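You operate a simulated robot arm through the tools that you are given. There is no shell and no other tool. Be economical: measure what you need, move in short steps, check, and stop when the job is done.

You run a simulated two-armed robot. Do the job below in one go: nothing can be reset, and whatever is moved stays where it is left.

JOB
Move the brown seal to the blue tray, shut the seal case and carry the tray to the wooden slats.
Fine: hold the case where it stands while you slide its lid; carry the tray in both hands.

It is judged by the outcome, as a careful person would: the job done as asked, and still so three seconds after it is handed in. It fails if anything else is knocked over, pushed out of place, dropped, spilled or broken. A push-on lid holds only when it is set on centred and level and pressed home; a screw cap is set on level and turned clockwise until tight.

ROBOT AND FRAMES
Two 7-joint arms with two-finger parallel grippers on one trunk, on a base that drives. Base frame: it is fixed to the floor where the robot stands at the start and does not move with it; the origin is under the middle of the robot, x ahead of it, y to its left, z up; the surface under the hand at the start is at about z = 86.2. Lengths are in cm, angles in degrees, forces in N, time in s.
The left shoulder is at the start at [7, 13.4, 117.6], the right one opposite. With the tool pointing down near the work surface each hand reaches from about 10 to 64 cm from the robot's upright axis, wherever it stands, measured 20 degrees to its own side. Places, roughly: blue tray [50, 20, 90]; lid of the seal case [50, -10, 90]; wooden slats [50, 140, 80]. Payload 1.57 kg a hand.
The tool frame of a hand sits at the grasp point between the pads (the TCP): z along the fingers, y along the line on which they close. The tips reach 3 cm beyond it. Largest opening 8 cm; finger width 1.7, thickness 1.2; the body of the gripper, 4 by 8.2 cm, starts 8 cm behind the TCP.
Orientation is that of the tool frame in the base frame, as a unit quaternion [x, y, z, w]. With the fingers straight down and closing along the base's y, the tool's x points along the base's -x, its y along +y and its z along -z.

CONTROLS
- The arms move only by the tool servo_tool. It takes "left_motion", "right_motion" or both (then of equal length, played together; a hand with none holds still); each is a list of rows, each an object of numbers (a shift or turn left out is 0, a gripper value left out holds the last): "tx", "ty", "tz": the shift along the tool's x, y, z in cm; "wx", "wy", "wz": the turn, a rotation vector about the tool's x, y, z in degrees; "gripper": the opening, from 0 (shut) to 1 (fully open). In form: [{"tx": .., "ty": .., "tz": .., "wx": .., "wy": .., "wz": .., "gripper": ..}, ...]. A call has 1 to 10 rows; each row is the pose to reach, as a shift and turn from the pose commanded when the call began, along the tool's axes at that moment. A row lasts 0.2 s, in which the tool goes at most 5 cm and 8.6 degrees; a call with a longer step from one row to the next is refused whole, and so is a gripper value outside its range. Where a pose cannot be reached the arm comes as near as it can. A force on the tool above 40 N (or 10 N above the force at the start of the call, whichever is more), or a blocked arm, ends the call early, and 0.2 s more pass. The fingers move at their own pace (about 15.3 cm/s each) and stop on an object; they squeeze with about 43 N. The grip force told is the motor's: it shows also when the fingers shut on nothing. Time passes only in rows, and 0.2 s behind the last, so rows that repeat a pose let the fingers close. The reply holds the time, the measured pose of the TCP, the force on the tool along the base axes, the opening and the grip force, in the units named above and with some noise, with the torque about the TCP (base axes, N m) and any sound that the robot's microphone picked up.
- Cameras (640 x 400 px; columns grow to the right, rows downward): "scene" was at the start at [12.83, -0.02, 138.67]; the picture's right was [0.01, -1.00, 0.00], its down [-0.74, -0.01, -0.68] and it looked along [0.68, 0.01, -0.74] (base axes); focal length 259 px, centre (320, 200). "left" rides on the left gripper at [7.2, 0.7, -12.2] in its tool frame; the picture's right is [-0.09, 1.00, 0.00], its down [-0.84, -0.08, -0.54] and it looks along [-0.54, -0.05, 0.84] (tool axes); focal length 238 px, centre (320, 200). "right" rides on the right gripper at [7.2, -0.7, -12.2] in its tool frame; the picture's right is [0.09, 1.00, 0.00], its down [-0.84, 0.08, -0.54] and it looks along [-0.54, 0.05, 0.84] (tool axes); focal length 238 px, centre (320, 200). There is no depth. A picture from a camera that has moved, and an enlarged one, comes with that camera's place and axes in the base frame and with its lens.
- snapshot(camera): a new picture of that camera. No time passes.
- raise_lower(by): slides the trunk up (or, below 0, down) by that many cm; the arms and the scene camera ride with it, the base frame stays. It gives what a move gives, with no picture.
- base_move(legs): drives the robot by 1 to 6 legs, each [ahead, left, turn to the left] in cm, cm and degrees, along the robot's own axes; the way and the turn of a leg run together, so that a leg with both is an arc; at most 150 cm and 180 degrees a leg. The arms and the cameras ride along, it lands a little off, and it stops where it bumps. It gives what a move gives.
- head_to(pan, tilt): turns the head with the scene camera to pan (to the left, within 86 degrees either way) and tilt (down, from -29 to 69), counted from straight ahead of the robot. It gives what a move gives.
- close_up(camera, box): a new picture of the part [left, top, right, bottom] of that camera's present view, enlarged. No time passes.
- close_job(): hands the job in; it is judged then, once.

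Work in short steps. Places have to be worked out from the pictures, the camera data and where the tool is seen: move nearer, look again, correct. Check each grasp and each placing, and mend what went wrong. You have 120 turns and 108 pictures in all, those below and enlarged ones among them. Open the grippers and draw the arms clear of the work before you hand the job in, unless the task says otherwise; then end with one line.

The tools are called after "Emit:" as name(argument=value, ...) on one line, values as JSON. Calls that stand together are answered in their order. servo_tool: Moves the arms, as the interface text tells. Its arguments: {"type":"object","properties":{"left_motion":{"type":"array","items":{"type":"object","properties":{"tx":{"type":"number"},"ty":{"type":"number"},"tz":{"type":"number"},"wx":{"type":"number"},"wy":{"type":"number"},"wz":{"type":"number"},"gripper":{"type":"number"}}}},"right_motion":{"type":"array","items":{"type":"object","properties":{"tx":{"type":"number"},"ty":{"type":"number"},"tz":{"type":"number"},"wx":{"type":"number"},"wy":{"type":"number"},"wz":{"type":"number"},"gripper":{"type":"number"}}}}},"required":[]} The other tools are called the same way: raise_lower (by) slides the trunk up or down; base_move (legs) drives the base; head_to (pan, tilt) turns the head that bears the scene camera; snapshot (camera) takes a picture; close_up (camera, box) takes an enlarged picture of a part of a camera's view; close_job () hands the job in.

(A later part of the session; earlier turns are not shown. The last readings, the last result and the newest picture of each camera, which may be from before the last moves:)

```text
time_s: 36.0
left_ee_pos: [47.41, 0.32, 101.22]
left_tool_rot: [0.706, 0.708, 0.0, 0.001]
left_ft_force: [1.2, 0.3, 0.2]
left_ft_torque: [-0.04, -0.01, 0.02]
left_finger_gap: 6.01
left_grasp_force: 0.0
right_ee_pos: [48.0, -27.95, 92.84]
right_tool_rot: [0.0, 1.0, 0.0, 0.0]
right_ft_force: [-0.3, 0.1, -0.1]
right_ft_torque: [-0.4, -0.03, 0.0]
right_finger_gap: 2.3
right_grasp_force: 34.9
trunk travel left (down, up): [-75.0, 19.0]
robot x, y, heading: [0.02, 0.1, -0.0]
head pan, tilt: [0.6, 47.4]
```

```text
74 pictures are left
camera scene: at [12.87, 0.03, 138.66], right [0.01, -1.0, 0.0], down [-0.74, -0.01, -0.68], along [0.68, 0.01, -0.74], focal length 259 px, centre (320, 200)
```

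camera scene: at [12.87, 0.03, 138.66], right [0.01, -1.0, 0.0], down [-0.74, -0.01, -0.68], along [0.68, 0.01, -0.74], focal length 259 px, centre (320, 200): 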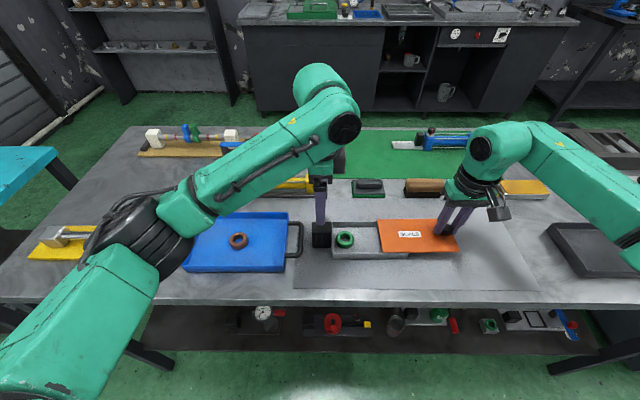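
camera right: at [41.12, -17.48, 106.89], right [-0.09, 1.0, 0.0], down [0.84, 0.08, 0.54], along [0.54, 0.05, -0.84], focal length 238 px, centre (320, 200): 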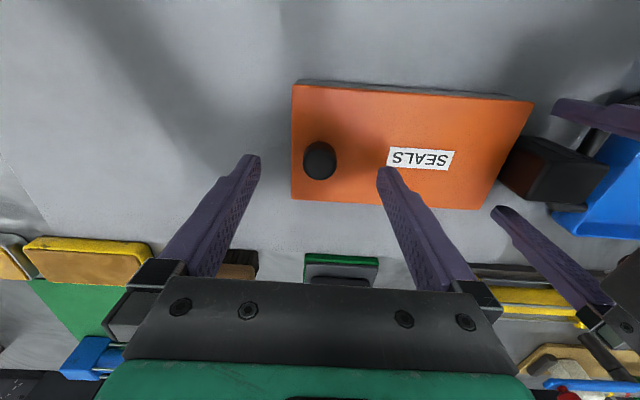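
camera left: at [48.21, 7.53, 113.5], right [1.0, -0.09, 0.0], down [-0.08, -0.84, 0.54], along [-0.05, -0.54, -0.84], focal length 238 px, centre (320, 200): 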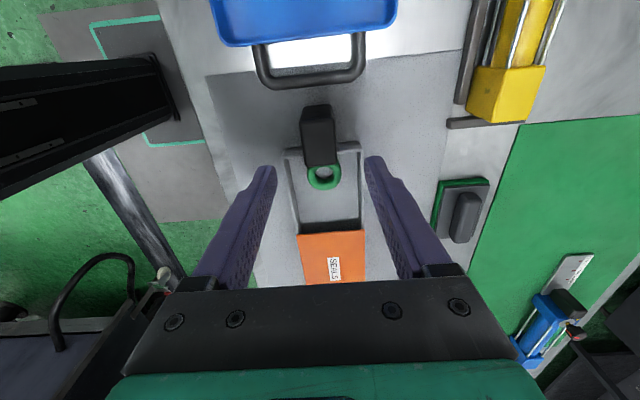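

The seal rests in the tray. Grip the block again to hold the case.

Emit:
servo_tool(left_motion=[{"ty": 0.1, "gripper": 0.95}, {"ty": 0.1, "tz": 2.5}, {"ty": 0.1, "tz": 5}, {"ty": 0.1, "tz": 7}, {"ty": 0.1, "tz": 8.5}, {"ty": 0.1, "tz": 9.6}, {"ty": 0.1, "tz": 9.6, "gripper": 0.45}, {"ty": 0.1, "tz": 9.6, "gripper": 0.3}, {"ty": 0.1, "tz": 9.6, "gripper": 0.1}, {"ty": 0.1, "tz": 9.6, "gripper": 0}])

Emit:
servo_tool(left_motion=[{}])

Emit:
close_up(camera="scene", box=[290, 170, 450, 270])

```text
time_s: 38.2
left_ee_pos: [47.74, 0.4, 92.06]
left_tool_rot: [0.707, 0.707, -0.002, 0.0]
left_ft_force: [1.0, 1.9, 0.2]
left_ft_torque: [0.4, -0.1, 0.05]
left_finger_gap: 3.16
left_grasp_force: 40.4
right_ee_pos: [48.01, -27.97, 92.77]
right_tool_rot: [0.0, 1.0, 0.0, 0.0]
right_ft_force: [-0.3, -1.1, 0.5]
right_ft_torque: [-0.46, 0.11, -0.01]
right_finger_gap: 2.28
right_grasp_force: 35.3
trunk travel left (down, up): [-75.0, 19.0]
robot x, y, heading: [-0.02, -0.13, -0.2]
head pan, tilt: [0.6, 47.4]
```

```text
time_s: 38.6
left_ee_pos: [47.6, 0.4, 91.93]
left_tool_rot: [0.706, 0.708, -0.001, -0.001]
left_ft_force: [-0.2, 1.2, 0.7]
left_ft_torque: [0.56, -0.08, 0.17]
left_finger_gap: 3.18
left_grasp_force: 40.1
right_ee_pos: [48.02, -27.97, 92.89]
right_tool_rot: [0.0, 1.0, 0.0, 0.0]
right_ft_force: [-0.7, -1.3, 1.1]
right_ft_torque: [-0.49, 0.07, 0.0]
right_finger_gap: 2.29
right_grasp_force: 35.4
trunk travel left (down, up): [-75.0, 19.0]
robot x, y, heading: [-0.11, 0.22, -0.1]
head pan, tilt: [0.6, 47.4]
```

```text
4.00 times, centred on (370, 220) of scene
camera zoom: at [12.88, -0.03, 138.66], right [0.01, -1.0, 0.0], down [-0.74, -0.01, -0.68], along [0.68, 0.01, -0.74], focal length 1037 px, centre (120, 120)
```

zoom: 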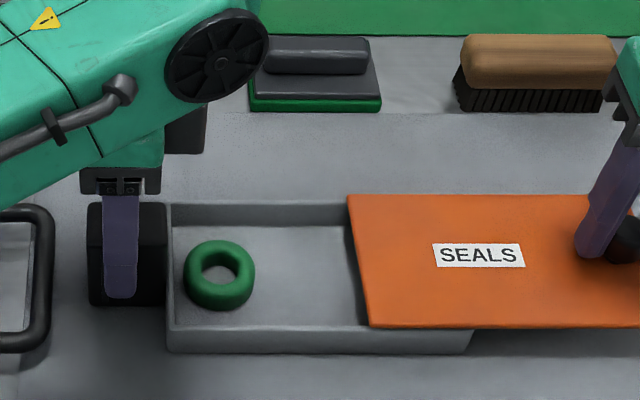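

Held. Slide the lid back shut: 9.5 cm first.

Emit:
servo_tool(right_motion=[{"ty": 0.5}, {"ty": 1.5}, {"ty": 2.5}, {"ty": 3.5}, {"ty": 4.5}, {"ty": 5.5}, {"ty": 6.5}, {"ty": 7.5}, {"ty": 8.5}, {"ty": 9.5}])

Emit:
close_up(camera="scene", box=[290, 170, 450, 270])

```text
time_s: 40.8
left_ee_pos: [47.61, 0.35, 91.97]
left_tool_rot: [0.707, 0.707, -0.001, 0.0]
left_ft_force: [-1.9, 4.7, -3.1]
left_ft_torque: [0.37, -0.07, -0.23]
left_finger_gap: 3.19
left_grasp_force: 40.8
right_ee_pos: [47.88, -18.22, 92.74]
right_tool_rot: [0.0, 1.0, 0.001, 0.0]
right_ft_force: [1.3, -5.6, 3.3]
right_ft_torque: [0.3, 0.07, -0.09]
right_finger_gap: 2.29
right_grasp_force: 35.3
trunk travel left (down, up): [-75.0, 19.0]
robot x, y, heading: [-0.33, -0.04, 0.1]
head pan, tilt: [0.6, 47.4]
```

```text
4.00 times, centred on (370, 220) of scene
camera zoom: at [12.9, 0.0, 138.66], right [0.01, -1.0, 0.0], down [-0.74, -0.01, -0.68], along [0.68, 0.01, -0.74], focal length 1037 px, centre (120, 120)
```

zoom: 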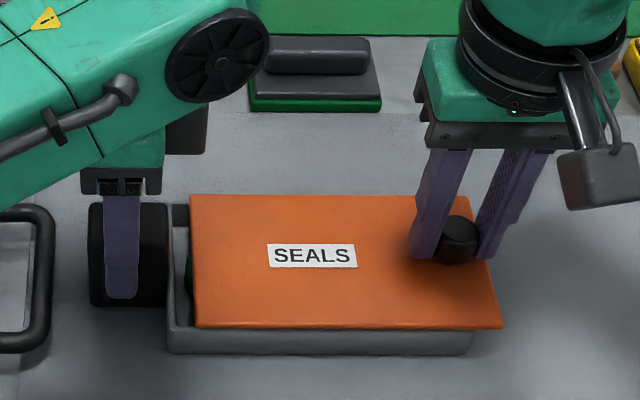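

About 1.4 cm remains. Creep until it meets the stop.

Emit:
servo_tool(right_motion=[{"ty": 0.3}, {"ty": 0.6}, {"ty": 0.9}, {"ty": 1.1}, {"ty": 1.3}, {"ty": 1.5}, {"ty": 1.7}, {"ty": 1.7}])

Emit:
close_up(camera="scene", box=[290, 170, 450, 270])

```text
time_s: 42.6
left_ee_pos: [47.6, 0.43, 92.06]
left_tool_rot: [0.706, 0.708, 0.0, 0.0]
left_ft_force: [1.3, 17.4, -1.1]
left_ft_torque: [-0.23, 0.05, 0.35]
left_finger_gap: 3.2
left_grasp_force: 40.0
right_ee_pos: [48.0, -16.96, 92.91]
right_tool_rot: [0.002, 1.0, -0.001, 0.0]
right_ft_force: [-2.2, -19.7, 9.2]
right_ft_torque: [0.04, 0.28, 0.05]
right_finger_gap: 2.3
right_grasp_force: 35.6
trunk travel left (down, up): [-75.0, 19.0]
robot x, y, heading: [0.35, 0.2, -0.3]
head pan, tilt: [0.6, 47.4]
```

```text
4.00 times, centred on (370, 220) of scene
camera zoom: at [12.74, -0.05, 138.68], right [0.01, -1.0, 0.0], down [-0.74, -0.01, -0.68], along [0.68, 0.01, -0.74], focal length 1037 px, centre (120, 120)
```

zoom: 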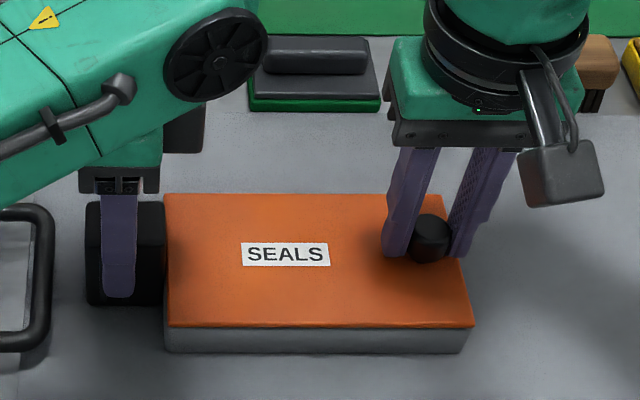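

Shut, against the stop. Relieve the push (commanded past), then release both hands and lift straight up.

Emit:
servo_tool(right_motion=[{"ty": -0.15}, {"ty": -0.25}, {"ty": -0.25, "gripper": 0.45}, {"ty": -0.25, "gripper": 0.6}, {"ty": -0.25}, {"ty": -0.25, "tz": -2}, {"ty": -0.25, "tz": -5}, {"ty": -0.25, "tz": -9}, {"ty": -0.25, "tz": -13}])

Emit:
servo_tool(left_motion=[{}, {"gripper": 0.5}, {"gripper": 0.75}, {"gripper": 0.75}, {"tz": -2}, {"tz": -5}, {"tz": -9}, {"tz": -13}])

Emit:
snapshot(camera="scene")

Emit:
close_up(camera="scene", box=[290, 170, 450, 270])

```text
time_s: 44.6
left_ee_pos: [47.62, 0.45, 92.08]
left_tool_rot: [0.706, 0.708, 0.0, 0.001]
left_ft_force: [0.3, 0.8, 0.5]
left_ft_torque: [0.03, 0.0, -0.03]
left_finger_gap: 3.17
left_grasp_force: 40.5
right_ee_pos: [47.76, -17.04, 105.98]
right_tool_rot: [0.0, 1.0, 0.001, 0.0]
right_ft_force: [0.5, 0.1, 0.0]
right_ft_torque: [0.02, 0.01, -0.03]
right_finger_gap: 4.79
right_grasp_force: 0.0
trunk travel left (down, up): [-75.0, 19.0]
robot x, y, heading: [-0.18, -0.03, 0.1]
head pan, tilt: [0.6, 47.4]
```

```text
time_s: 46.4
left_ee_pos: [47.64, 0.19, 105.11]
left_tool_rot: [0.706, 0.708, -0.001, 0.0]
left_ft_force: [0.0, -0.2, 0.7]
left_ft_torque: [-0.02, 0.0, -0.02]
left_finger_gap: 5.99
left_grasp_force: 0.0
right_ee_pos: [47.72, -17.07, 105.96]
right_tool_rot: [0.0, 1.0, 0.0, 0.0]
right_ft_force: [0.1, -0.2, 1.4]
right_ft_torque: [0.02, -0.02, 0.0]
right_finger_gap: 4.78
right_grasp_force: 0.0
trunk travel left (down, up): [-75.0, 19.0]
robot x, y, heading: [0.19, -0.01, 0.0]
head pan, tilt: [0.6, 47.4]
```

```text
70 pictures are left
camera scene: at [12.75, -0.05, 138.67], right [0.01, -1.0, 0.0], down [-0.74, -0.01, -0.68], along [0.68, 0.01, -0.74], focal length 259 px, centre (320, 200)
```

scene: 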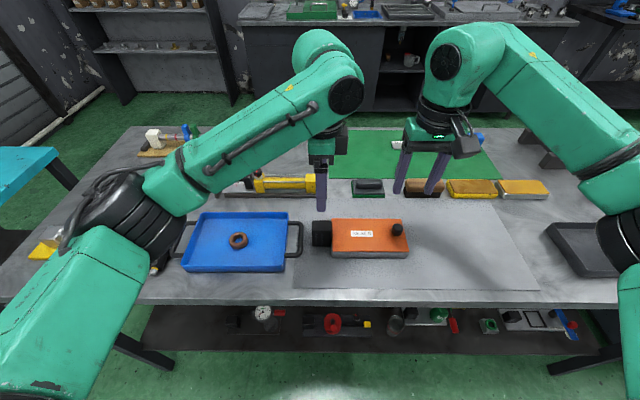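

```text
4.00 times, centred on (370, 220) of scene
camera zoom: at [12.75, -0.05, 138.67], right [0.01, -1.0, 0.0], down [-0.74, -0.01, -0.68], along [0.68, 0.01, -0.74], focal length 1037 px, centre (120, 120)
```

zoom: 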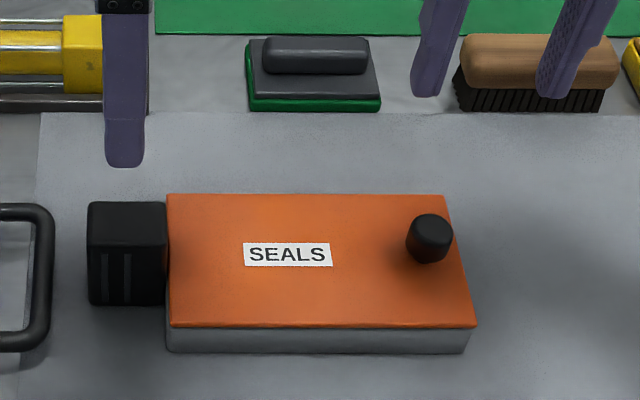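

Case is shut in its original place. Now survey the destination: pan head left.

Emit:
head_to(pan=65, tilt=35)

Emit:
snapshot(camera="scene")

```text
time_s: 47.8
left_ee_pos: [47.63, 0.22, 105.14]
left_tool_rot: [0.706, 0.708, 0.0, 0.0]
left_ft_force: [-1.1, -0.7, 0.4]
left_ft_torque: [0.03, 0.02, -0.01]
left_finger_gap: 6.0
left_grasp_force: 0.0
right_ee_pos: [47.89, -17.05, 105.95]
right_tool_rot: [0.0, 1.0, 0.0, 0.0]
right_ft_force: [-0.5, -0.2, 0.5]
right_ft_torque: [-0.01, 0.02, -0.01]
right_finger_gap: 4.79
right_grasp_force: 0.0
trunk travel left (down, up): [-75.0, 19.0]
robot x, y, heading: [-0.01, -0.22, 0.1]
head pan, tilt: [65.0, 35.0]
```

```text
68 pictures are left
camera scene: at [8.63, 7.87, 140.49], right [0.91, -0.42, 0.0], down [-0.24, -0.52, -0.82], along [0.35, 0.74, -0.57], focal length 259 px, centre (320, 200)
```

scene: 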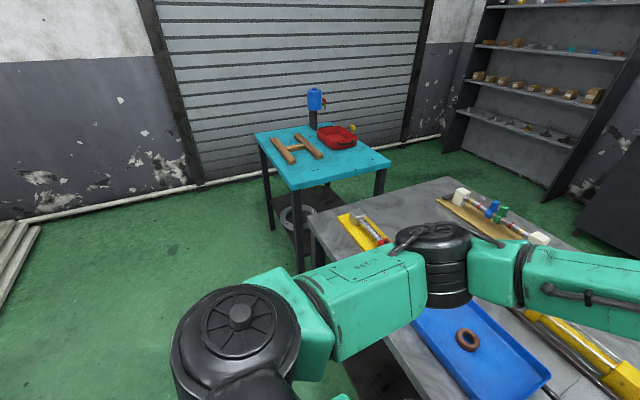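

Emit:
close_up(camera="scene", box=[230, 70, 410, 250])

```text
2.22 times, centred on (320, 160) of scene
camera zoom: at [8.63, 7.87, 140.49], right [0.91, -0.42, 0.0], down [-0.24, -0.52, -0.82], along [0.35, 0.74, -0.57], focal length 576 px, centre (320, 289)
```

zoom: 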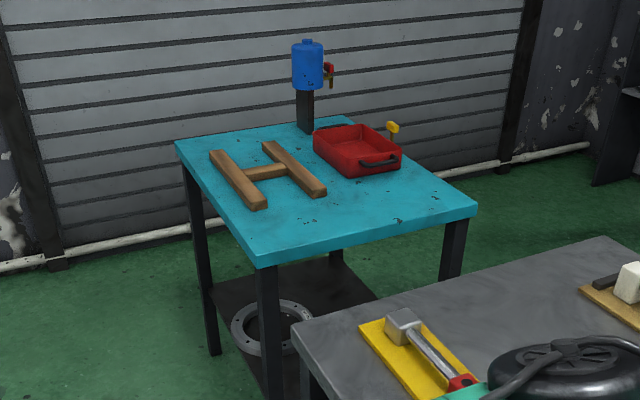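

Let me zoom more on the slats to judge their spacing versus the tray's size.

Emit:
close_up(camera="scene", box=[262, 125, 332, 169])

```text
9.09 times, centred on (297, 147) of scene
camera zoom: at [8.63, 7.87, 140.49], right [0.91, -0.42, 0.0], down [-0.24, -0.52, -0.82], along [0.35, 0.74, -0.57], focal length 2357 px, centre (529, 682)
```

zoom: 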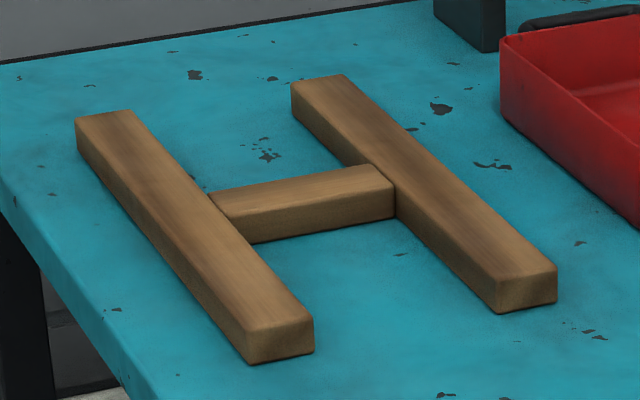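

Slats: x≈45.5–49.5 and 61–65, y≈123–158, tops ≈81 — the tray (~14 wide in x) can span the 11.5 gap, aligned as is. Next: drive left ~19.5 to stand centred on the tray, hands high.

Emit:
base_move(legs=[[0, 19.5, 0]])

Emit:
head_to(pan=0, tilt=50)

Emit:
snapshot(camera="scene")

```text
time_s: 49.3
left_ee_pos: [47.62, 19.83, 105.05]
left_tool_rot: [0.705, 0.709, 0.0, 0.001]
left_ft_force: [0.7, 0.1, 0.2]
left_ft_torque: [-0.03, -0.06, -0.02]
left_finger_gap: 6.0
left_grasp_force: 0.1
right_ee_pos: [47.93, 2.43, 105.87]
right_tool_rot: [-0.003, 1.0, 0.001, 0.0]
right_ft_force: [1.0, -0.3, 0.0]
right_ft_torque: [0.05, 0.0, -0.01]
right_finger_gap: 4.81
right_grasp_force: 0.1
trunk travel left (down, up): [-75.0, 19.0]
robot x, y, heading: [-0.41, 19.48, 0.5]
head pan, tilt: [65.0, 35.0]
```

```text
time_s: 50.7
left_ee_pos: [47.53, 19.96, 105.1]
left_tool_rot: [0.705, 0.709, 0.0, 0.0]
left_ft_force: [-0.2, 0.8, -0.4]
left_ft_torque: [0.05, 0.01, -0.02]
left_finger_gap: 5.99
left_grasp_force: 0.1
right_ee_pos: [47.88, 2.62, 105.96]
right_tool_rot: [-0.001, 1.0, 0.001, 0.0]
right_ft_force: [-0.2, -0.2, -0.2]
right_ft_torque: [0.02, -0.01, 0.01]
right_finger_gap: 4.81
right_grasp_force: 0.0
trunk travel left (down, up): [-75.0, 19.0]
robot x, y, heading: [-0.01, 19.06, 0.5]
head pan, tilt: [0.0, 50.0]
```

```text
65 pictures are left
camera scene: at [12.53, 19.42, 138.32], right [0.01, -1.0, 0.0], down [-0.77, -0.01, -0.64], along [0.64, 0.0, -0.77], focal length 259 px, centre (320, 200)
```

scene: 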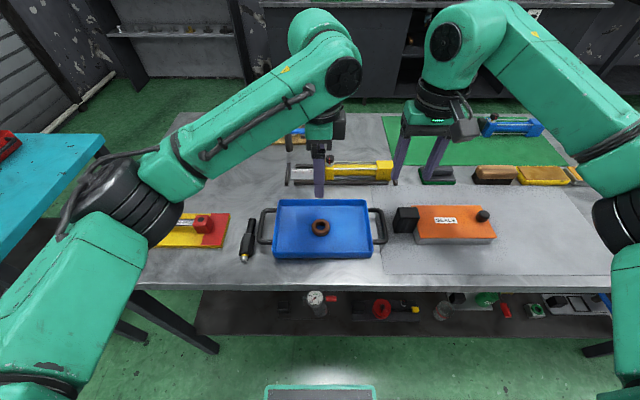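

Turn the left hand back (closing along y) and move it over the left handle; right over right handle (~y 5.2).

Emit:
servo_tool(left_motion=[{"tx": 1.5, "wz": -8.5}, {"tx": 3, "wz": -17}, {"tx": 4.5, "wz": -25.5}, {"tx": 6, "wz": -34}, {"tx": 7.5, "wz": -42.5}, {"tx": 9, "wz": -51}, {"tx": 10.5, "wz": -59.5}, {"tx": 12, "wz": -68}, {"tx": 13, "wz": -76.5}, {"tx": 13.4, "wz": -85}], right_motion=[{"ty": 0.5}, {"ty": 1}, {"ty": 1.5}, {"ty": 2}, {"ty": 2.5}, {"ty": 2.6}, {"ty": 2.6}, {"ty": 2.6}, {"ty": 2.6}, {"ty": 2.6}])

Emit:
servo_tool(left_motion=[{"wz": -5}, {"wz": -5}])

Emit:
snapshot(camera="left")

Emit:
snapshot(camera="right")

Emit:
close_up(camera="scene", box=[230, 180, 420, 280])

```text
time_s: 52.9
left_ee_pos: [47.4, 33.23, 104.99]
left_tool_rot: [0.039, 0.999, 0.0, 0.0]
left_ft_force: [0.1, 0.8, 0.2]
left_ft_torque: [0.03, 0.0, 0.0]
left_finger_gap: 5.99
left_grasp_force: 0.1
right_ee_pos: [47.78, 5.22, 105.99]
right_tool_rot: [-0.002, 1.0, 0.0, -0.001]
right_ft_force: [-0.3, 0.6, 0.1]
right_ft_torque: [0.04, 0.0, 0.01]
right_finger_gap: 4.81
right_grasp_force: 0.0
trunk travel left (down, up): [-75.0, 19.0]
robot x, y, heading: [-0.0, 19.43, 0.3]
head pan, tilt: [0.0, 50.0]
```

```text
time_s: 53.5
left_ee_pos: [47.44, 33.18, 105.08]
left_tool_rot: [-0.004, 1.0, 0.0, 0.0]
left_ft_force: [0.8, -0.8, 0.0]
left_ft_torque: [0.04, 0.03, 0.0]
left_finger_gap: 6.02
left_grasp_force: 0.0
right_ee_pos: [47.78, 5.17, 106.05]
right_tool_rot: [-0.003, 1.0, 0.0, 0.0]
right_ft_force: [-0.2, 1.0, 0.6]
right_ft_torque: [0.03, 0.01, -0.02]
right_finger_gap: 4.81
right_grasp_force: 0.1
trunk travel left (down, up): [-75.0, 19.0]
robot x, y, heading: [-0.71, 19.19, 0.3]
head pan, tilt: [0.0, 50.0]
```

```text
64 pictures are left
camera left: at [40.38, 33.83, 117.3], right [0.08, 1.0, 0.0], down [0.84, -0.07, 0.54], along [0.54, -0.05, -0.84], focal length 238 px, centre (320, 200)
```

left: 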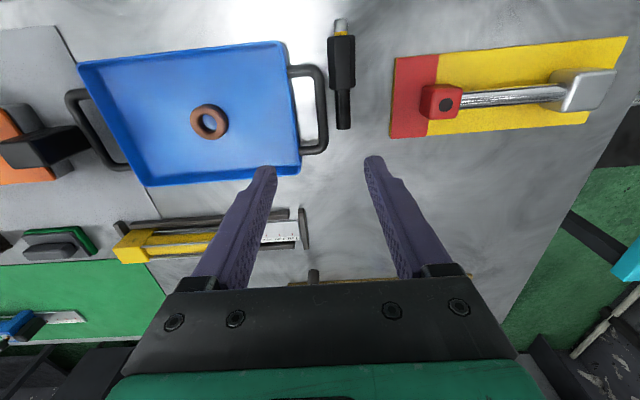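

```text
63 pictures are left
camera right: at [40.68, 4.6, 118.28], right [-0.1, 1.0, 0.0], down [0.84, 0.08, 0.54], along [0.54, 0.05, -0.84], focal length 238 px, centre (320, 200)
```

right: 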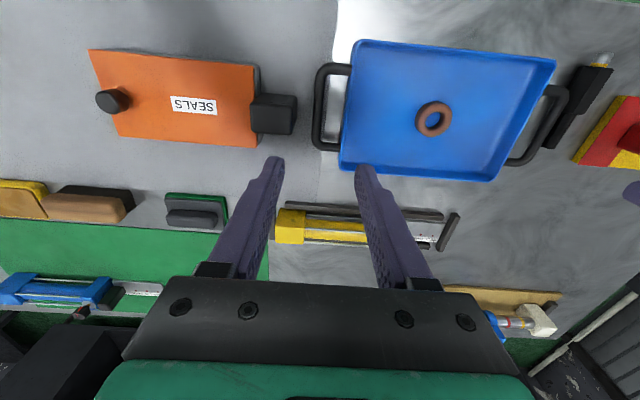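

```text
3.37 times, centred on (325, 230) of scene
camera zoom: at [12.53, 19.4, 138.31], right [0.01, -1.0, 0.0], down [-0.77, -0.01, -0.64], along [0.64, 0.0, -0.77], focal length 873 px, centre (303, 99)
```

zoom: 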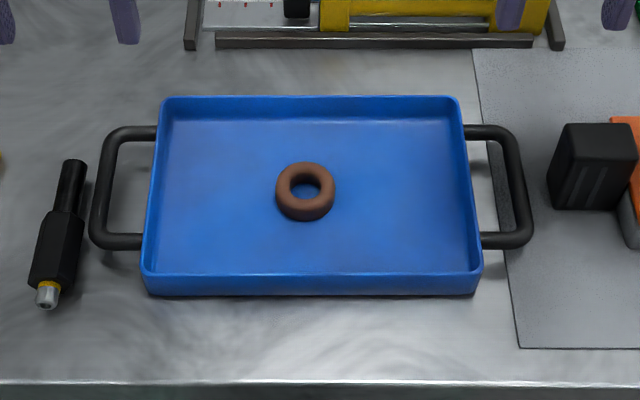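

The tool lying beside the left handle leaves no finger room outside that handle's bar. Instead I'll grip the tray's end walls (left ≈y 29.65, right ≈y 8.35) with the outer fingers inside the handle loops. Approach with a narrow opening.

Emit:
servo_tool(left_motion=[{"tx": 0.3, "ty": -1.5, "gripper": 0.3}, {"tx": 0.6, "ty": -3.5}, {"tx": 0.6, "ty": -3.5, "tz": 2}, {"tx": 0.6, "ty": -3.5, "tz": 4}, {"tx": 0.6, "ty": -3.5, "tz": 6}, {"tx": 0.6, "ty": -3.5, "tz": 8}, {"tx": 0.6, "ty": -3.5, "tz": 9.5}, {"tx": 0.6, "ty": -3.5, "tz": 10.8}, {"tx": 0.6, "ty": -3.5, "tz": 10.8}], right_motion=[{"tx": 0.5, "ty": 1.5, "gripper": 0.3}, {"tx": 1, "ty": 3.2}, {"tx": 1, "ty": 3.2, "tz": 2}, {"tx": 1, "ty": 3.2, "tz": 4}, {"tx": 1, "ty": 3.2, "tz": 6}, {"tx": 1, "ty": 3.2, "tz": 8}, {"tx": 1, "ty": 3.2, "tz": 10}, {"tx": 1, "ty": 3.2, "tz": 11.8}, {"tx": 1, "ty": 3.2, "tz": 11.8}])

Emit:
snapshot(camera="left")

Emit:
snapshot(camera="right")

Emit:
close_up(camera="scene", box=[230, 180, 420, 280])

```text
time_s: 55.5
left_ee_pos: [46.86, 29.74, 94.25]
left_tool_rot: [-0.005, 1.0, 0.0, 0.0]
left_ft_force: [-0.6, -0.2, -0.2]
left_ft_torque: [0.05, 0.02, 0.0]
left_finger_gap: 2.37
left_grasp_force: 0.0
right_ee_pos: [46.77, 8.45, 94.38]
right_tool_rot: [-0.002, 1.0, 0.0, 0.0]
right_ft_force: [0.1, -0.7, 0.6]
right_ft_torque: [0.01, 0.03, 0.01]
right_finger_gap: 2.37
right_grasp_force: 0.1
trunk travel left (down, up): [-75.0, 19.0]
robot x, y, heading: [-0.34, 19.04, 0.1]
head pan, tilt: [0.0, 50.0]
```

```text
61 pictures are left
camera left: at [39.78, 30.39, 106.43], right [0.08, 1.0, 0.0], down [0.84, -0.07, 0.54], along [0.54, -0.05, -0.84], focal length 238 px, centre (320, 200)
```

left: 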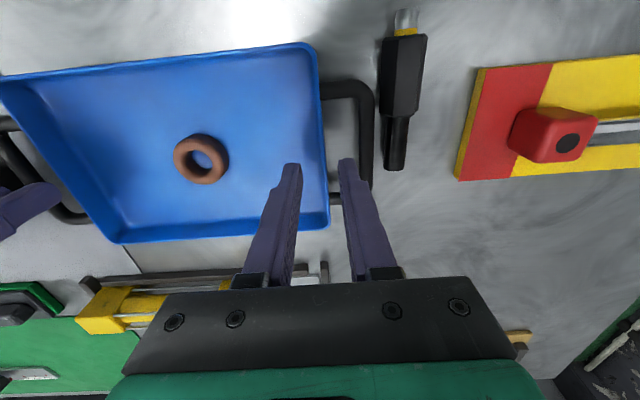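

```text
60 pictures are left
camera right: at [39.64, 7.82, 106.63], right [-0.1, 1.0, 0.0], down [0.84, 0.08, 0.54], along [0.54, 0.05, -0.84], focal length 238 px, centre (320, 200)
```

right: 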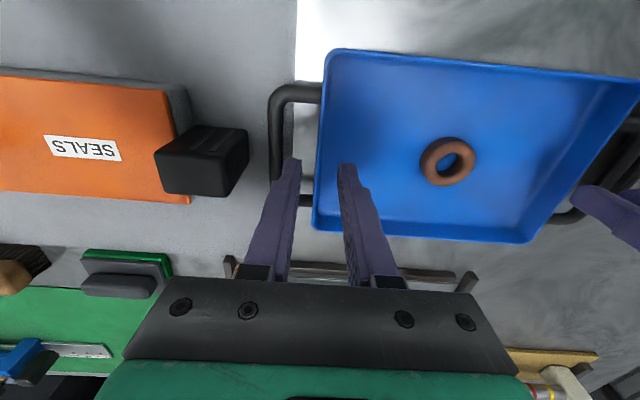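

```text
3.37 times, centred on (325, 230) of scene
camera zoom: at [12.51, 19.4, 138.32], right [0.01, -1.0, 0.0], down [-0.77, -0.01, -0.64], along [0.64, 0.0, -0.77], focal length 873 px, centre (303, 99)
```

zoom: 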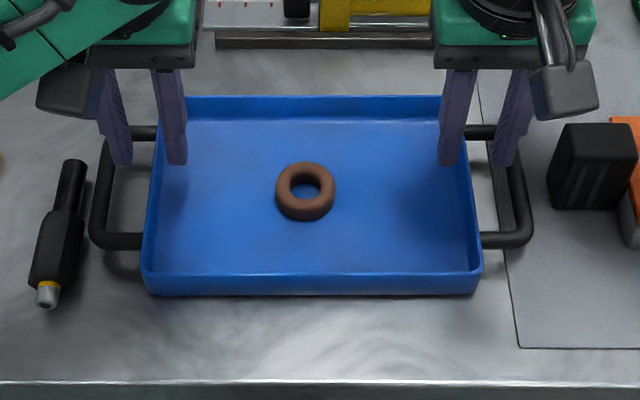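

Both hands straddle the walls well (right trims 0.2). Lower 4 cm, check.

Emit:
servo_tool(left_motion=[{"tz": 1}, {"tz": 2}, {"tz": 3}, {"tz": 3.6}, {"tz": 4}, {"tz": 4}], right_motion=[{"ty": -0.2, "tz": 1}, {"ty": -0.2, "tz": 2}, {"ty": -0.2, "tz": 3}, {"ty": -0.2, "tz": 3.7}, {"ty": -0.2, "tz": 4.1}, {"ty": -0.2, "tz": 4.1}])

Emit:
close_up(camera="scene", box=[230, 180, 420, 280])

Emit:
snapshot(camera="left")

Emit:
snapshot(camera="right")

```text
time_s: 56.9
left_ee_pos: [46.74, 29.78, 90.12]
left_tool_rot: [-0.004, 1.0, 0.0, 0.0]
left_ft_force: [-0.4, 0.3, 1.0]
left_ft_torque: [-0.03, 0.0, -0.02]
left_finger_gap: 2.38
left_grasp_force: 0.1
right_ee_pos: [46.88, 8.28, 90.1]
right_tool_rot: [-0.003, 1.0, 0.001, 0.0]
right_ft_force: [0.4, 1.1, -0.3]
right_ft_torque: [0.03, 0.01, 0.0]
right_finger_gap: 2.43
right_grasp_force: 0.1
trunk travel left (down, up): [-75.0, 19.0]
robot x, y, heading: [-0.03, 19.22, 0.2]
head pan, tilt: [0.0, 50.0]
```

```text
3.37 times, centred on (325, 230) of scene
camera zoom: at [12.52, 19.4, 138.31], right [0.01, -1.0, 0.0], down [-0.77, -0.01, -0.64], along [0.64, 0.0, -0.77], focal length 873 px, centre (303, 99)
```

zoom: 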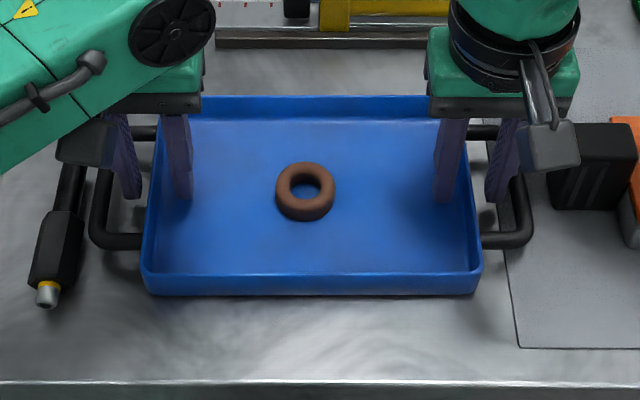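

```text
57 pictures are left
camera left: at [39.76, 30.34, 102.48], right [0.08, 1.0, 0.0], down [0.84, -0.07, 0.54], along [0.54, -0.05, -0.84], focal length 238 px, centre (320, 200)
```

left: 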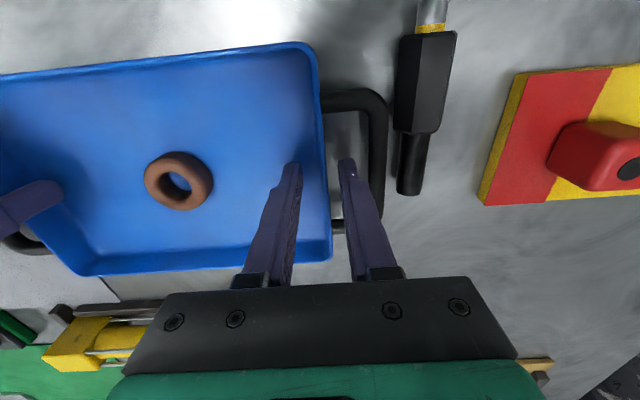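

```text
56 pictures are left
camera right: at [39.61, 7.65, 102.37], right [-0.1, 1.0, 0.0], down [0.84, 0.08, 0.54], along [0.54, 0.05, -0.84], focal length 238 px, centre (320, 200)
```

right: 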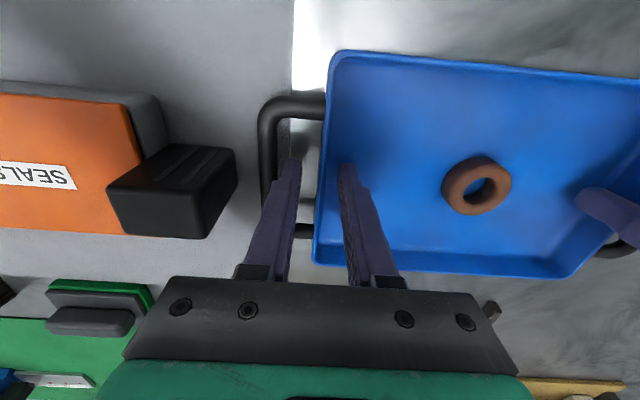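

Walls are between the pads. Close both grippers.

Emit:
servo_tool(left_motion=[{"gripper": 0.2}, {"gripper": 0.1}, {"gripper": 0}, {}, {}], right_motion=[{"gripper": 0.2}, {"gripper": 0.1}, {"gripper": 0}, {}, {}])

Emit:
close_up(camera="scene", box=[230, 180, 420, 280])

```text
time_s: 58.1
left_ee_pos: [46.83, 29.93, 90.29]
left_tool_rot: [-0.005, 1.0, 0.001, 0.0]
left_ft_force: [1.1, 14.1, 0.1]
left_ft_torque: [0.24, 0.03, 0.01]
left_finger_gap: 0.26
left_grasp_force: 24.3
right_ee_pos: [46.81, 8.16, 90.14]
right_tool_rot: [-0.002, 1.0, -0.001, 0.0]
right_ft_force: [-1.0, -14.6, 3.4]
right_ft_torque: [-0.18, 0.06, 0.08]
right_finger_gap: 0.26
right_grasp_force: 23.8
trunk travel left (down, up): [-75.0, 19.0]
robot x, y, heading: [0.15, 19.64, 0.3]
head pan, tilt: [0.0, 50.0]
```

```text
3.37 times, centred on (325, 230) of scene
camera zoom: at [12.51, 19.42, 138.32], right [0.01, -1.0, 0.0], down [-0.77, -0.01, -0.64], along [0.64, 0.0, -0.77], focal length 873 px, centre (303, 99)
```

zoom: 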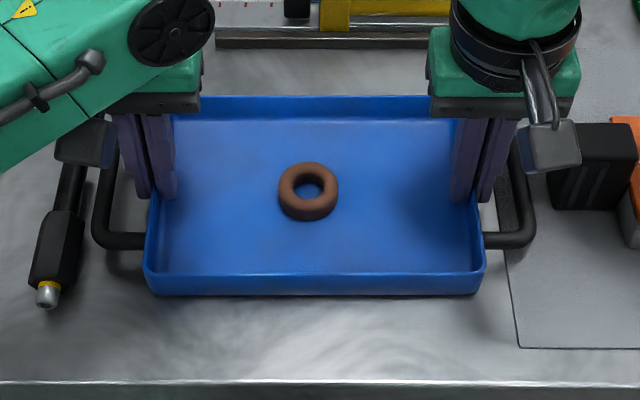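

Both walls gripped (0.26 thick), with ~14 N tension inward; ease each hand 0.2 outward, then lift 2 cm together.

Emit:
servo_tool(left_motion=[{"ty": 0.1}, {"ty": 0.18}, {"ty": 0.18}, {"ty": 0.18, "tz": -0.4}, {"ty": 0.18, "tz": -0.9}, {"ty": 0.18, "tz": -1.4}, {"ty": 0.18, "tz": -2}, {"ty": 0.18, "tz": -2}], right_motion=[{"ty": -0.1}, {"ty": -0.18}, {"ty": -0.18}, {"ty": -0.18, "tz": -0.4}, {"ty": -0.18, "tz": -0.9}, {"ty": -0.18, "tz": -1.4}, {"ty": -0.18, "tz": -2}, {"ty": -0.18, "tz": -2}])

Emit:
snapshot(camera="scene")

Emit:
snapshot(camera="left")

```text
time_s: 59.9
left_ee_pos: [46.9, 30.08, 92.35]
left_tool_rot: [-0.002, 1.0, -0.001, 0.0]
left_ft_force: [1.2, -13.8, -0.7]
left_ft_torque: [-0.26, -0.08, 0.09]
left_finger_gap: 0.26
left_grasp_force: 24.3
right_ee_pos: [46.94, 8.12, 92.13]
right_tool_rot: [-0.003, 1.0, 0.0, 0.0]
right_ft_force: [-0.6, 13.6, -1.7]
right_ft_torque: [0.18, 0.18, 0.06]
right_finger_gap: 0.25
right_grasp_force: 24.3
trunk travel left (down, up): [-75.0, 19.0]
robot x, y, heading: [-0.28, 19.54, 0.5]
head pan, tilt: [0.0, 50.0]
```

```text
54 pictures are left
camera scene: at [12.58, 19.4, 138.31], right [0.01, -1.0, 0.0], down [-0.77, -0.01, -0.64], along [0.64, 0.0, -0.77], focal length 259 px, centre (320, 200)
```

scene: 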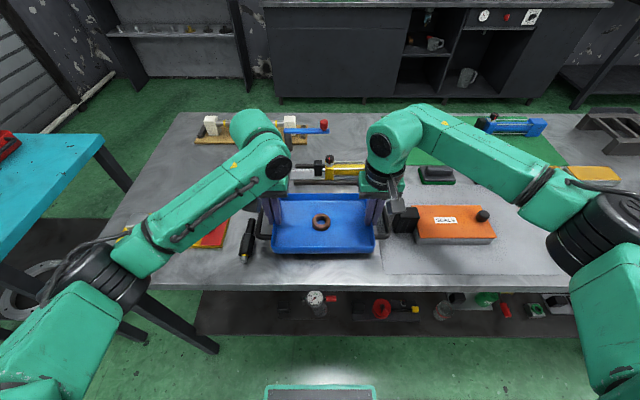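

```text
53 pictures are left
camera left: at [39.86, 30.59, 104.5], right [0.09, 1.0, 0.0], down [0.84, -0.07, 0.54], along [0.54, -0.05, -0.84], focal length 238 px, centre (320, 200)
```

left: 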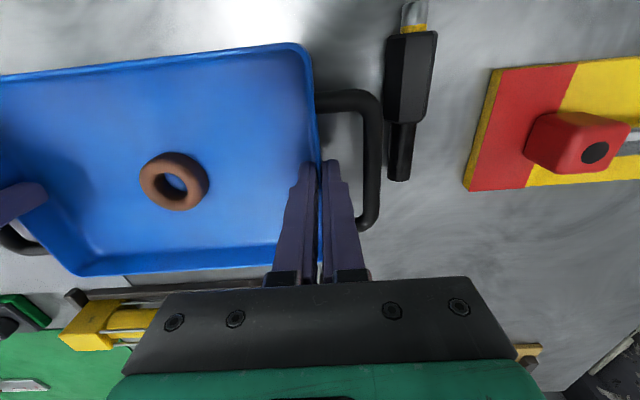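

Tray lifted level and light. Halve the correction to remove tension, then lift 10 cm more.

Emit:
servo_tool(left_motion=[{"ty": -0.09}, {"ty": -0.09, "tz": -1}, {"ty": -0.09, "tz": -2.5}, {"ty": -0.09, "tz": -4}, {"ty": -0.09, "tz": -5.5}, {"ty": -0.09, "tz": -7}, {"ty": -0.09, "tz": -8.5}, {"ty": -0.09, "tz": -9.5}, {"ty": -0.09, "tz": -10}, {"ty": -0.09, "tz": -10}], right_motion=[{"ty": 0.09}, {"ty": 0.09, "tz": -1}, {"ty": 0.09, "tz": -2.5}, {"ty": 0.09, "tz": -4}, {"ty": 0.09, "tz": -5.5}, {"ty": 0.09, "tz": -7}, {"ty": 0.09, "tz": -8.5}, {"ty": 0.09, "tz": -9.5}, {"ty": 0.09, "tz": -10}, {"ty": 0.09, "tz": -10}])

Emit:
snapshot(camera="scene")

```text
time_s: 62.1
left_ee_pos: [47.13, 29.86, 102.17]
left_tool_rot: [-0.003, 1.0, -0.001, 0.0]
left_ft_force: [-1.3, -16.9, -0.1]
left_ft_torque: [-0.47, 0.02, -0.15]
left_finger_gap: 0.25
left_grasp_force: 23.8
right_ee_pos: [46.68, 8.17, 102.1]
right_tool_rot: [-0.004, 1.0, 0.001, 0.0]
right_ft_force: [1.7, 16.7, -2.4]
right_ft_torque: [0.21, -0.03, -0.14]
right_finger_gap: 0.24
right_grasp_force: 23.7
trunk travel left (down, up): [-75.0, 19.0]
robot x, y, heading: [-0.41, 19.49, 0.3]
head pan, tilt: [0.0, 50.0]
```

```text
52 pictures are left
camera scene: at [12.58, 19.4, 138.31], right [0.01, -1.0, 0.0], down [-0.77, -0.01, -0.64], along [0.64, 0.0, -0.77], focal length 259 px, centre (320, 200)
```

scene: 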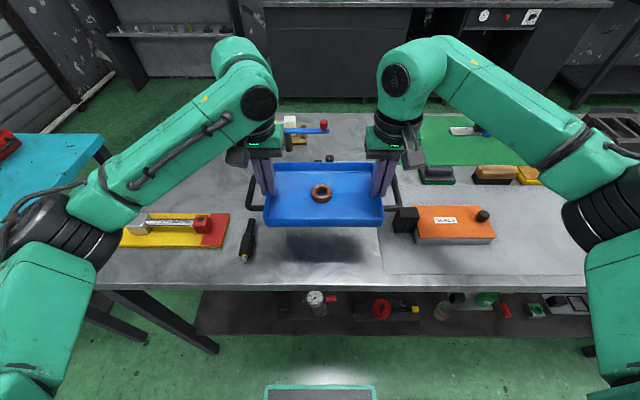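

Ease the tension once more, then drive left in two legs, checking in between.

Emit:
servo_tool(left_motion=[{"ty": -0.12}, {"ty": -0.12}], right_motion=[{"ty": 0.12}, {"ty": 0.12}])

Emit:
base_move(legs=[[-4, 30, 0], [0, 60, 0]])

Emit:
snapshot(camera="scene")

```text
time_s: 62.7
left_ee_pos: [46.95, 30.01, 102.13]
left_tool_rot: [-0.006, 1.0, 0.001, -0.001]
left_ft_force: [0.1, -1.8, -1.2]
left_ft_torque: [-0.14, 0.1, -0.08]
left_finger_gap: 0.25
left_grasp_force: 24.1
right_ee_pos: [46.94, 8.2, 102.03]
right_tool_rot: [-0.002, 1.0, -0.001, -0.001]
right_ft_force: [-0.2, 3.1, -0.9]
right_ft_torque: [0.04, -0.15, 0.11]
right_finger_gap: 0.27
right_grasp_force: 23.8
trunk travel left (down, up): [-75.0, 19.0]
robot x, y, heading: [-0.03, 19.05, 0.4]
head pan, tilt: [0.0, 50.0]
```

```text
time_s: 67.8
left_ee_pos: [43.92, 119.55, 102.28]
left_tool_rot: [0.007, 1.0, 0.003, -0.001]
left_ft_force: [0.8, 26.2, -0.5]
left_ft_torque: [0.4, -0.03, -0.01]
left_finger_gap: 0.28
left_grasp_force: 23.7
right_ee_pos: [43.42, 97.98, 102.05]
right_tool_rot: [0.01, 1.0, 0.0, -0.001]
right_ft_force: [0.1, -26.3, -3.2]
right_ft_torque: [-0.6, 0.03, 0.09]
right_finger_gap: 0.28
right_grasp_force: 24.3
trunk travel left (down, up): [-75.0, 19.0]
robot x, y, heading: [-3.19, 110.11, -1.2]
head pan, tilt: [0.0, 50.0]
```

```text
51 pictures are left
camera scene: at [9.46, 109.88, 138.31], right [-0.02, -1.0, 0.0], down [-0.77, 0.01, -0.64], along [0.64, -0.01, -0.77], focal length 259 px, centre (320, 200)
```

scene: 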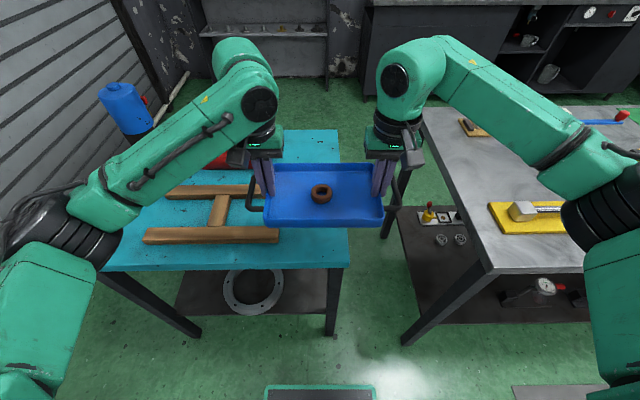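

Arrived near; slats visible. Ease the tension and zoom on the slats to measure.

Emit:
servo_tool(left_motion=[{"ty": 0.1}, {"ty": 0.1}], right_motion=[{"ty": -0.1}, {"ty": -0.1}])

Emit:
close_up(camera="scene", box=[130, 160, 290, 260])

```text
time_s: 68.4
left_ee_pos: [44.1, 119.65, 102.33]
left_tool_rot: [0.008, 1.0, 0.001, 0.0]
left_ft_force: [0.7, -6.5, -0.7]
left_ft_torque: [-0.26, -0.02, 0.01]
left_finger_gap: 0.26
left_grasp_force: 23.9
right_ee_pos: [43.3, 97.99, 102.19]
right_tool_rot: [0.008, 1.0, -0.001, 0.0]
right_ft_force: [-0.1, 7.2, -2.7]
right_ft_torque: [0.09, 0.01, 0.01]
right_finger_gap: 0.29
right_grasp_force: 24.7
trunk travel left (down, up): [-75.0, 19.0]
robot x, y, heading: [-2.95, 110.28, -1.0]
head pan, tilt: [0.0, 50.0]
```

```text
4.00 times, centred on (210, 210) of scene
camera zoom: at [9.46, 109.95, 138.31], right [-0.02, -1.0, 0.0], down [-0.77, 0.01, -0.64], along [0.64, -0.01, -0.77], focal length 1037 px, centre (760, 160)
```

zoom: 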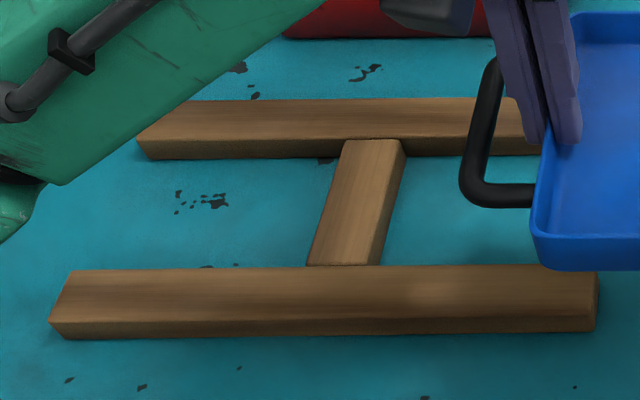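

Slats: x≈45–48.8 and 60.3–64.3 (centre ≈54.7), y≈120–155 (centre ≈137.5). Drive left another 28.5 and correct heading.

Emit:
base_move(legs=[[0, 28.5, 1]])

Emit:
snapshot(camera="scene")

Emit:
snapshot(camera="left")

Emit:
snapshot(camera="right")

```text
time_s: 70.4
left_ee_pos: [44.27, 148.84, 102.23]
left_tool_rot: [0.003, 1.0, 0.001, -0.001]
left_ft_force: [-0.2, -20.2, -1.0]
left_ft_torque: [-0.53, 0.13, 0.01]
left_finger_gap: 0.29
left_grasp_force: 23.8
right_ee_pos: [43.8, 126.96, 102.27]
right_tool_rot: [0.004, 1.0, 0.0, -0.001]
right_ft_force: [0.5, 20.8, -1.3]
right_ft_torque: [0.37, -0.11, 0.03]
right_finger_gap: 0.25
right_grasp_force: 24.1
trunk travel left (down, up): [-75.0, 19.0]
robot x, y, heading: [-2.72, 139.27, -0.6]
head pan, tilt: [0.0, 50.0]
```

```text
49 pictures are left
camera scene: at [9.81, 138.77, 138.31], right [-0.01, -1.0, 0.0], down [-0.77, 0.01, -0.64], along [0.64, 0.0, -0.77], focal length 259 px, centre (320, 200)
```

scene: 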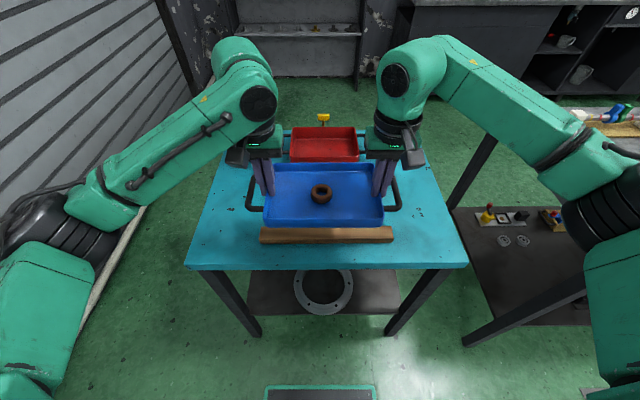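

```text
48 pictures are left
camera left: at [37.19, 149.51, 114.52], right [0.1, 1.0, 0.0], down [0.84, -0.08, 0.54], along [0.54, -0.05, -0.84], focal length 238 px, centre (320, 200)
```

left: 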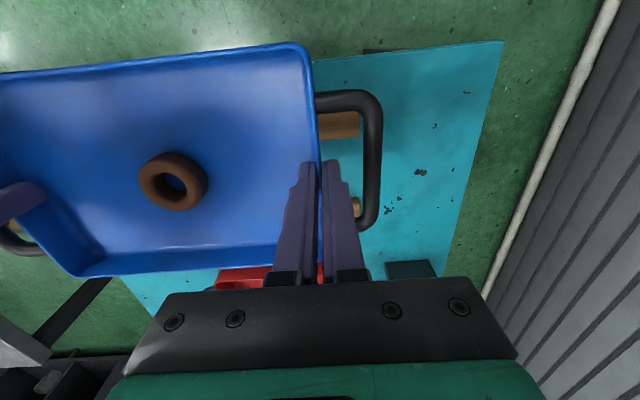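

```text
47 pictures are left
camera right: at [36.66, 126.6, 114.45], right [-0.08, 1.0, 0.0], down [0.84, 0.07, 0.54], along [0.54, 0.05, -0.84], focal length 238 px, centre (320, 200)
```

right: 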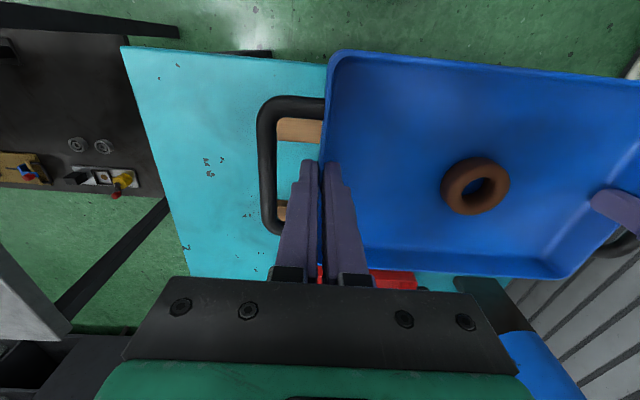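

Tray is laterally centred (y 137.9 vs slats ~137.3). Ease tension, drive 5 forward, correct heading slightly, then check.

Emit:
servo_tool(left_motion=[{"ty": -0.07}, {"ty": -0.07}], right_motion=[{"ty": 0.07}, {"ty": 0.07}])

Emit:
base_move(legs=[[5, 0, 0.5]])

Emit:
raise_lower(by=-8)

Emit:
snapshot(camera="scene")

```text
time_s: 71.0
left_ee_pos: [44.21, 148.88, 102.3]
left_tool_rot: [0.003, 1.0, 0.001, -0.001]
left_ft_force: [0.5, 2.3, -0.9]
left_ft_torque: [-0.15, 0.1, 0.04]
left_finger_gap: 0.24
left_grasp_force: 24.0
right_ee_pos: [43.78, 127.24, 102.14]
right_tool_rot: [0.004, 1.0, -0.001, -0.001]
right_ft_force: [-0.6, -2.2, -2.9]
right_ft_torque: [-0.16, -0.09, 0.1]
right_finger_gap: 0.24
right_grasp_force: 24.3
trunk travel left (down, up): [-75.0, 19.0]
robot x, y, heading: [-2.82, 139.2, -0.3]
head pan, tilt: [0.0, 50.0]
```

```text
time_s: 71.9
left_ee_pos: [48.55, 149.34, 102.5]
left_tool_rot: [-0.001, 1.0, 0.001, 0.001]
left_ft_force: [0.8, 5.8, 0.2]
left_ft_torque: [-0.03, -0.12, 0.05]
left_finger_gap: 0.26
left_grasp_force: 23.5
right_ee_pos: [48.38, 127.5, 102.44]
right_tool_rot: [0.001, 1.0, -0.001, 0.001]
right_ft_force: [-2.5, -6.0, -2.2]
right_ft_torque: [-0.21, 0.04, 0.08]
right_finger_gap: 0.28
right_grasp_force: 24.3
trunk travel left (down, up): [-75.0, 19.0]
robot x, y, heading: [1.92, 139.19, 0.3]
head pan, tilt: [0.0, 50.0]
```

```text
time_s: 73.0
left_ee_pos: [49.07, 149.41, 94.27]
left_tool_rot: [-0.001, 1.0, 0.0, -0.001]
left_ft_force: [-0.2, 0.0, -0.9]
left_ft_torque: [-0.2, 0.0, 0.06]
left_finger_gap: 0.27
left_grasp_force: 24.7
right_ee_pos: [48.73, 127.61, 94.37]
right_tool_rot: [0.0, 1.0, -0.001, -0.001]
right_ft_force: [-0.7, -0.3, -3.8]
right_ft_torque: [-0.12, 0.04, 0.09]
right_finger_gap: 0.23
right_grasp_force: 24.0
trunk travel left (down, up): [-67.0, 27.0]
robot x, y, heading: [1.8, 139.31, 0.2]
head pan, tilt: [0.0, 50.0]
```

```text
46 pictures are left
camera scene: at [14.63, 139.0, 130.31], right [0.0, -1.0, 0.0], down [-0.77, 0.0, -0.64], along [0.64, 0.0, -0.77], focal length 259 px, centre (320, 200)
```

scene: 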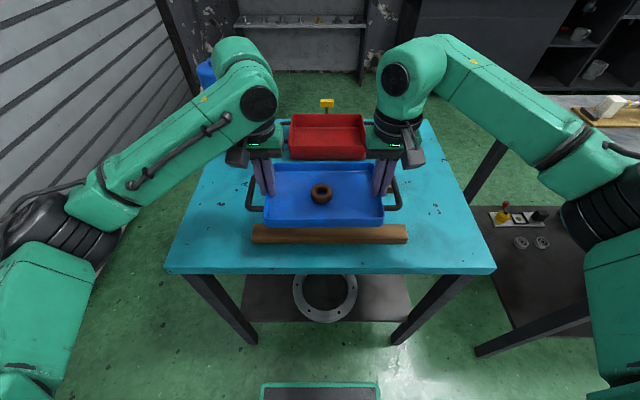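

Zoom on slats to re-measure from this pose.

Emit:
close_up(camera="scene", box=[230, 170, 430, 280])

Emit:
snapshot(camera="left")

Emit:
snapshot(camera="right")

```text
3.20 times, centred on (330, 225) of scene
camera zoom: at [14.63, 139.0, 130.31], right [0.0, -1.0, 0.0], down [-0.77, 0.0, -0.64], along [0.64, 0.0, -0.77], focal length 830 px, centre (288, 120)
```

zoom: 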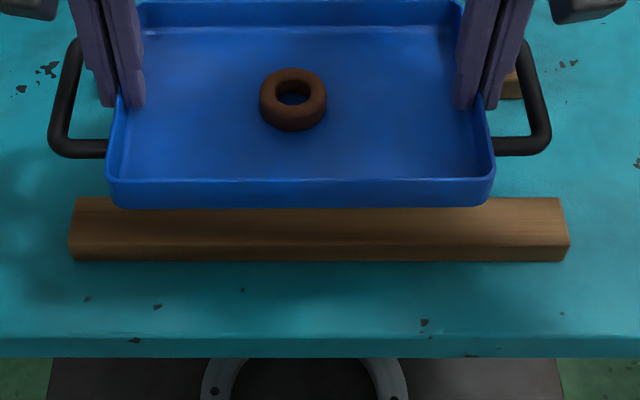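

```text
44 pictures are left
camera left: at [41.89, 149.94, 106.55], right [0.09, 1.0, 0.0], down [0.84, -0.08, 0.54], along [0.54, -0.05, -0.84], focal length 238 px, centre (320, 200)
```

left: 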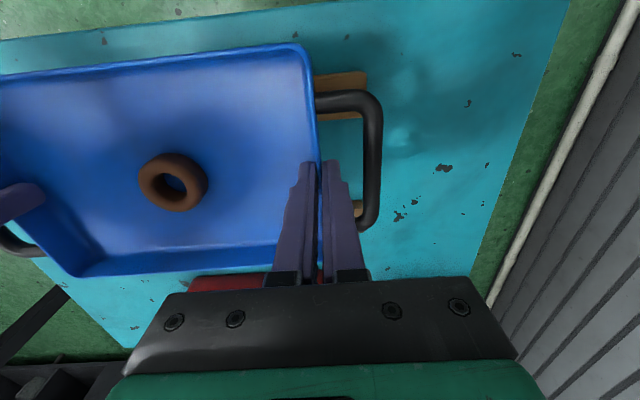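

```text
43 pictures are left
camera right: at [41.62, 127.07, 106.57], right [-0.09, 1.0, 0.0], down [0.84, 0.08, 0.54], along [0.54, 0.05, -0.84], focal length 238 px, centre (320, 200)
```

right: 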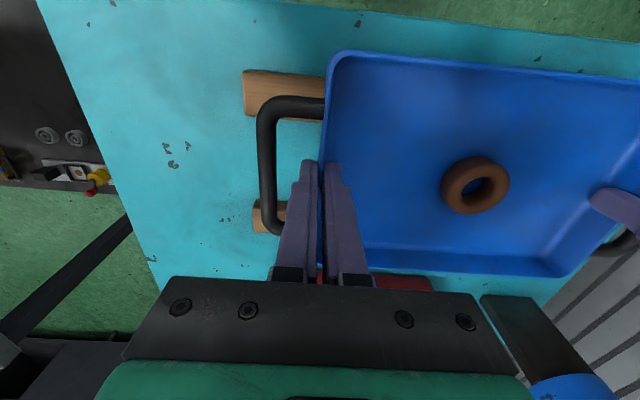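

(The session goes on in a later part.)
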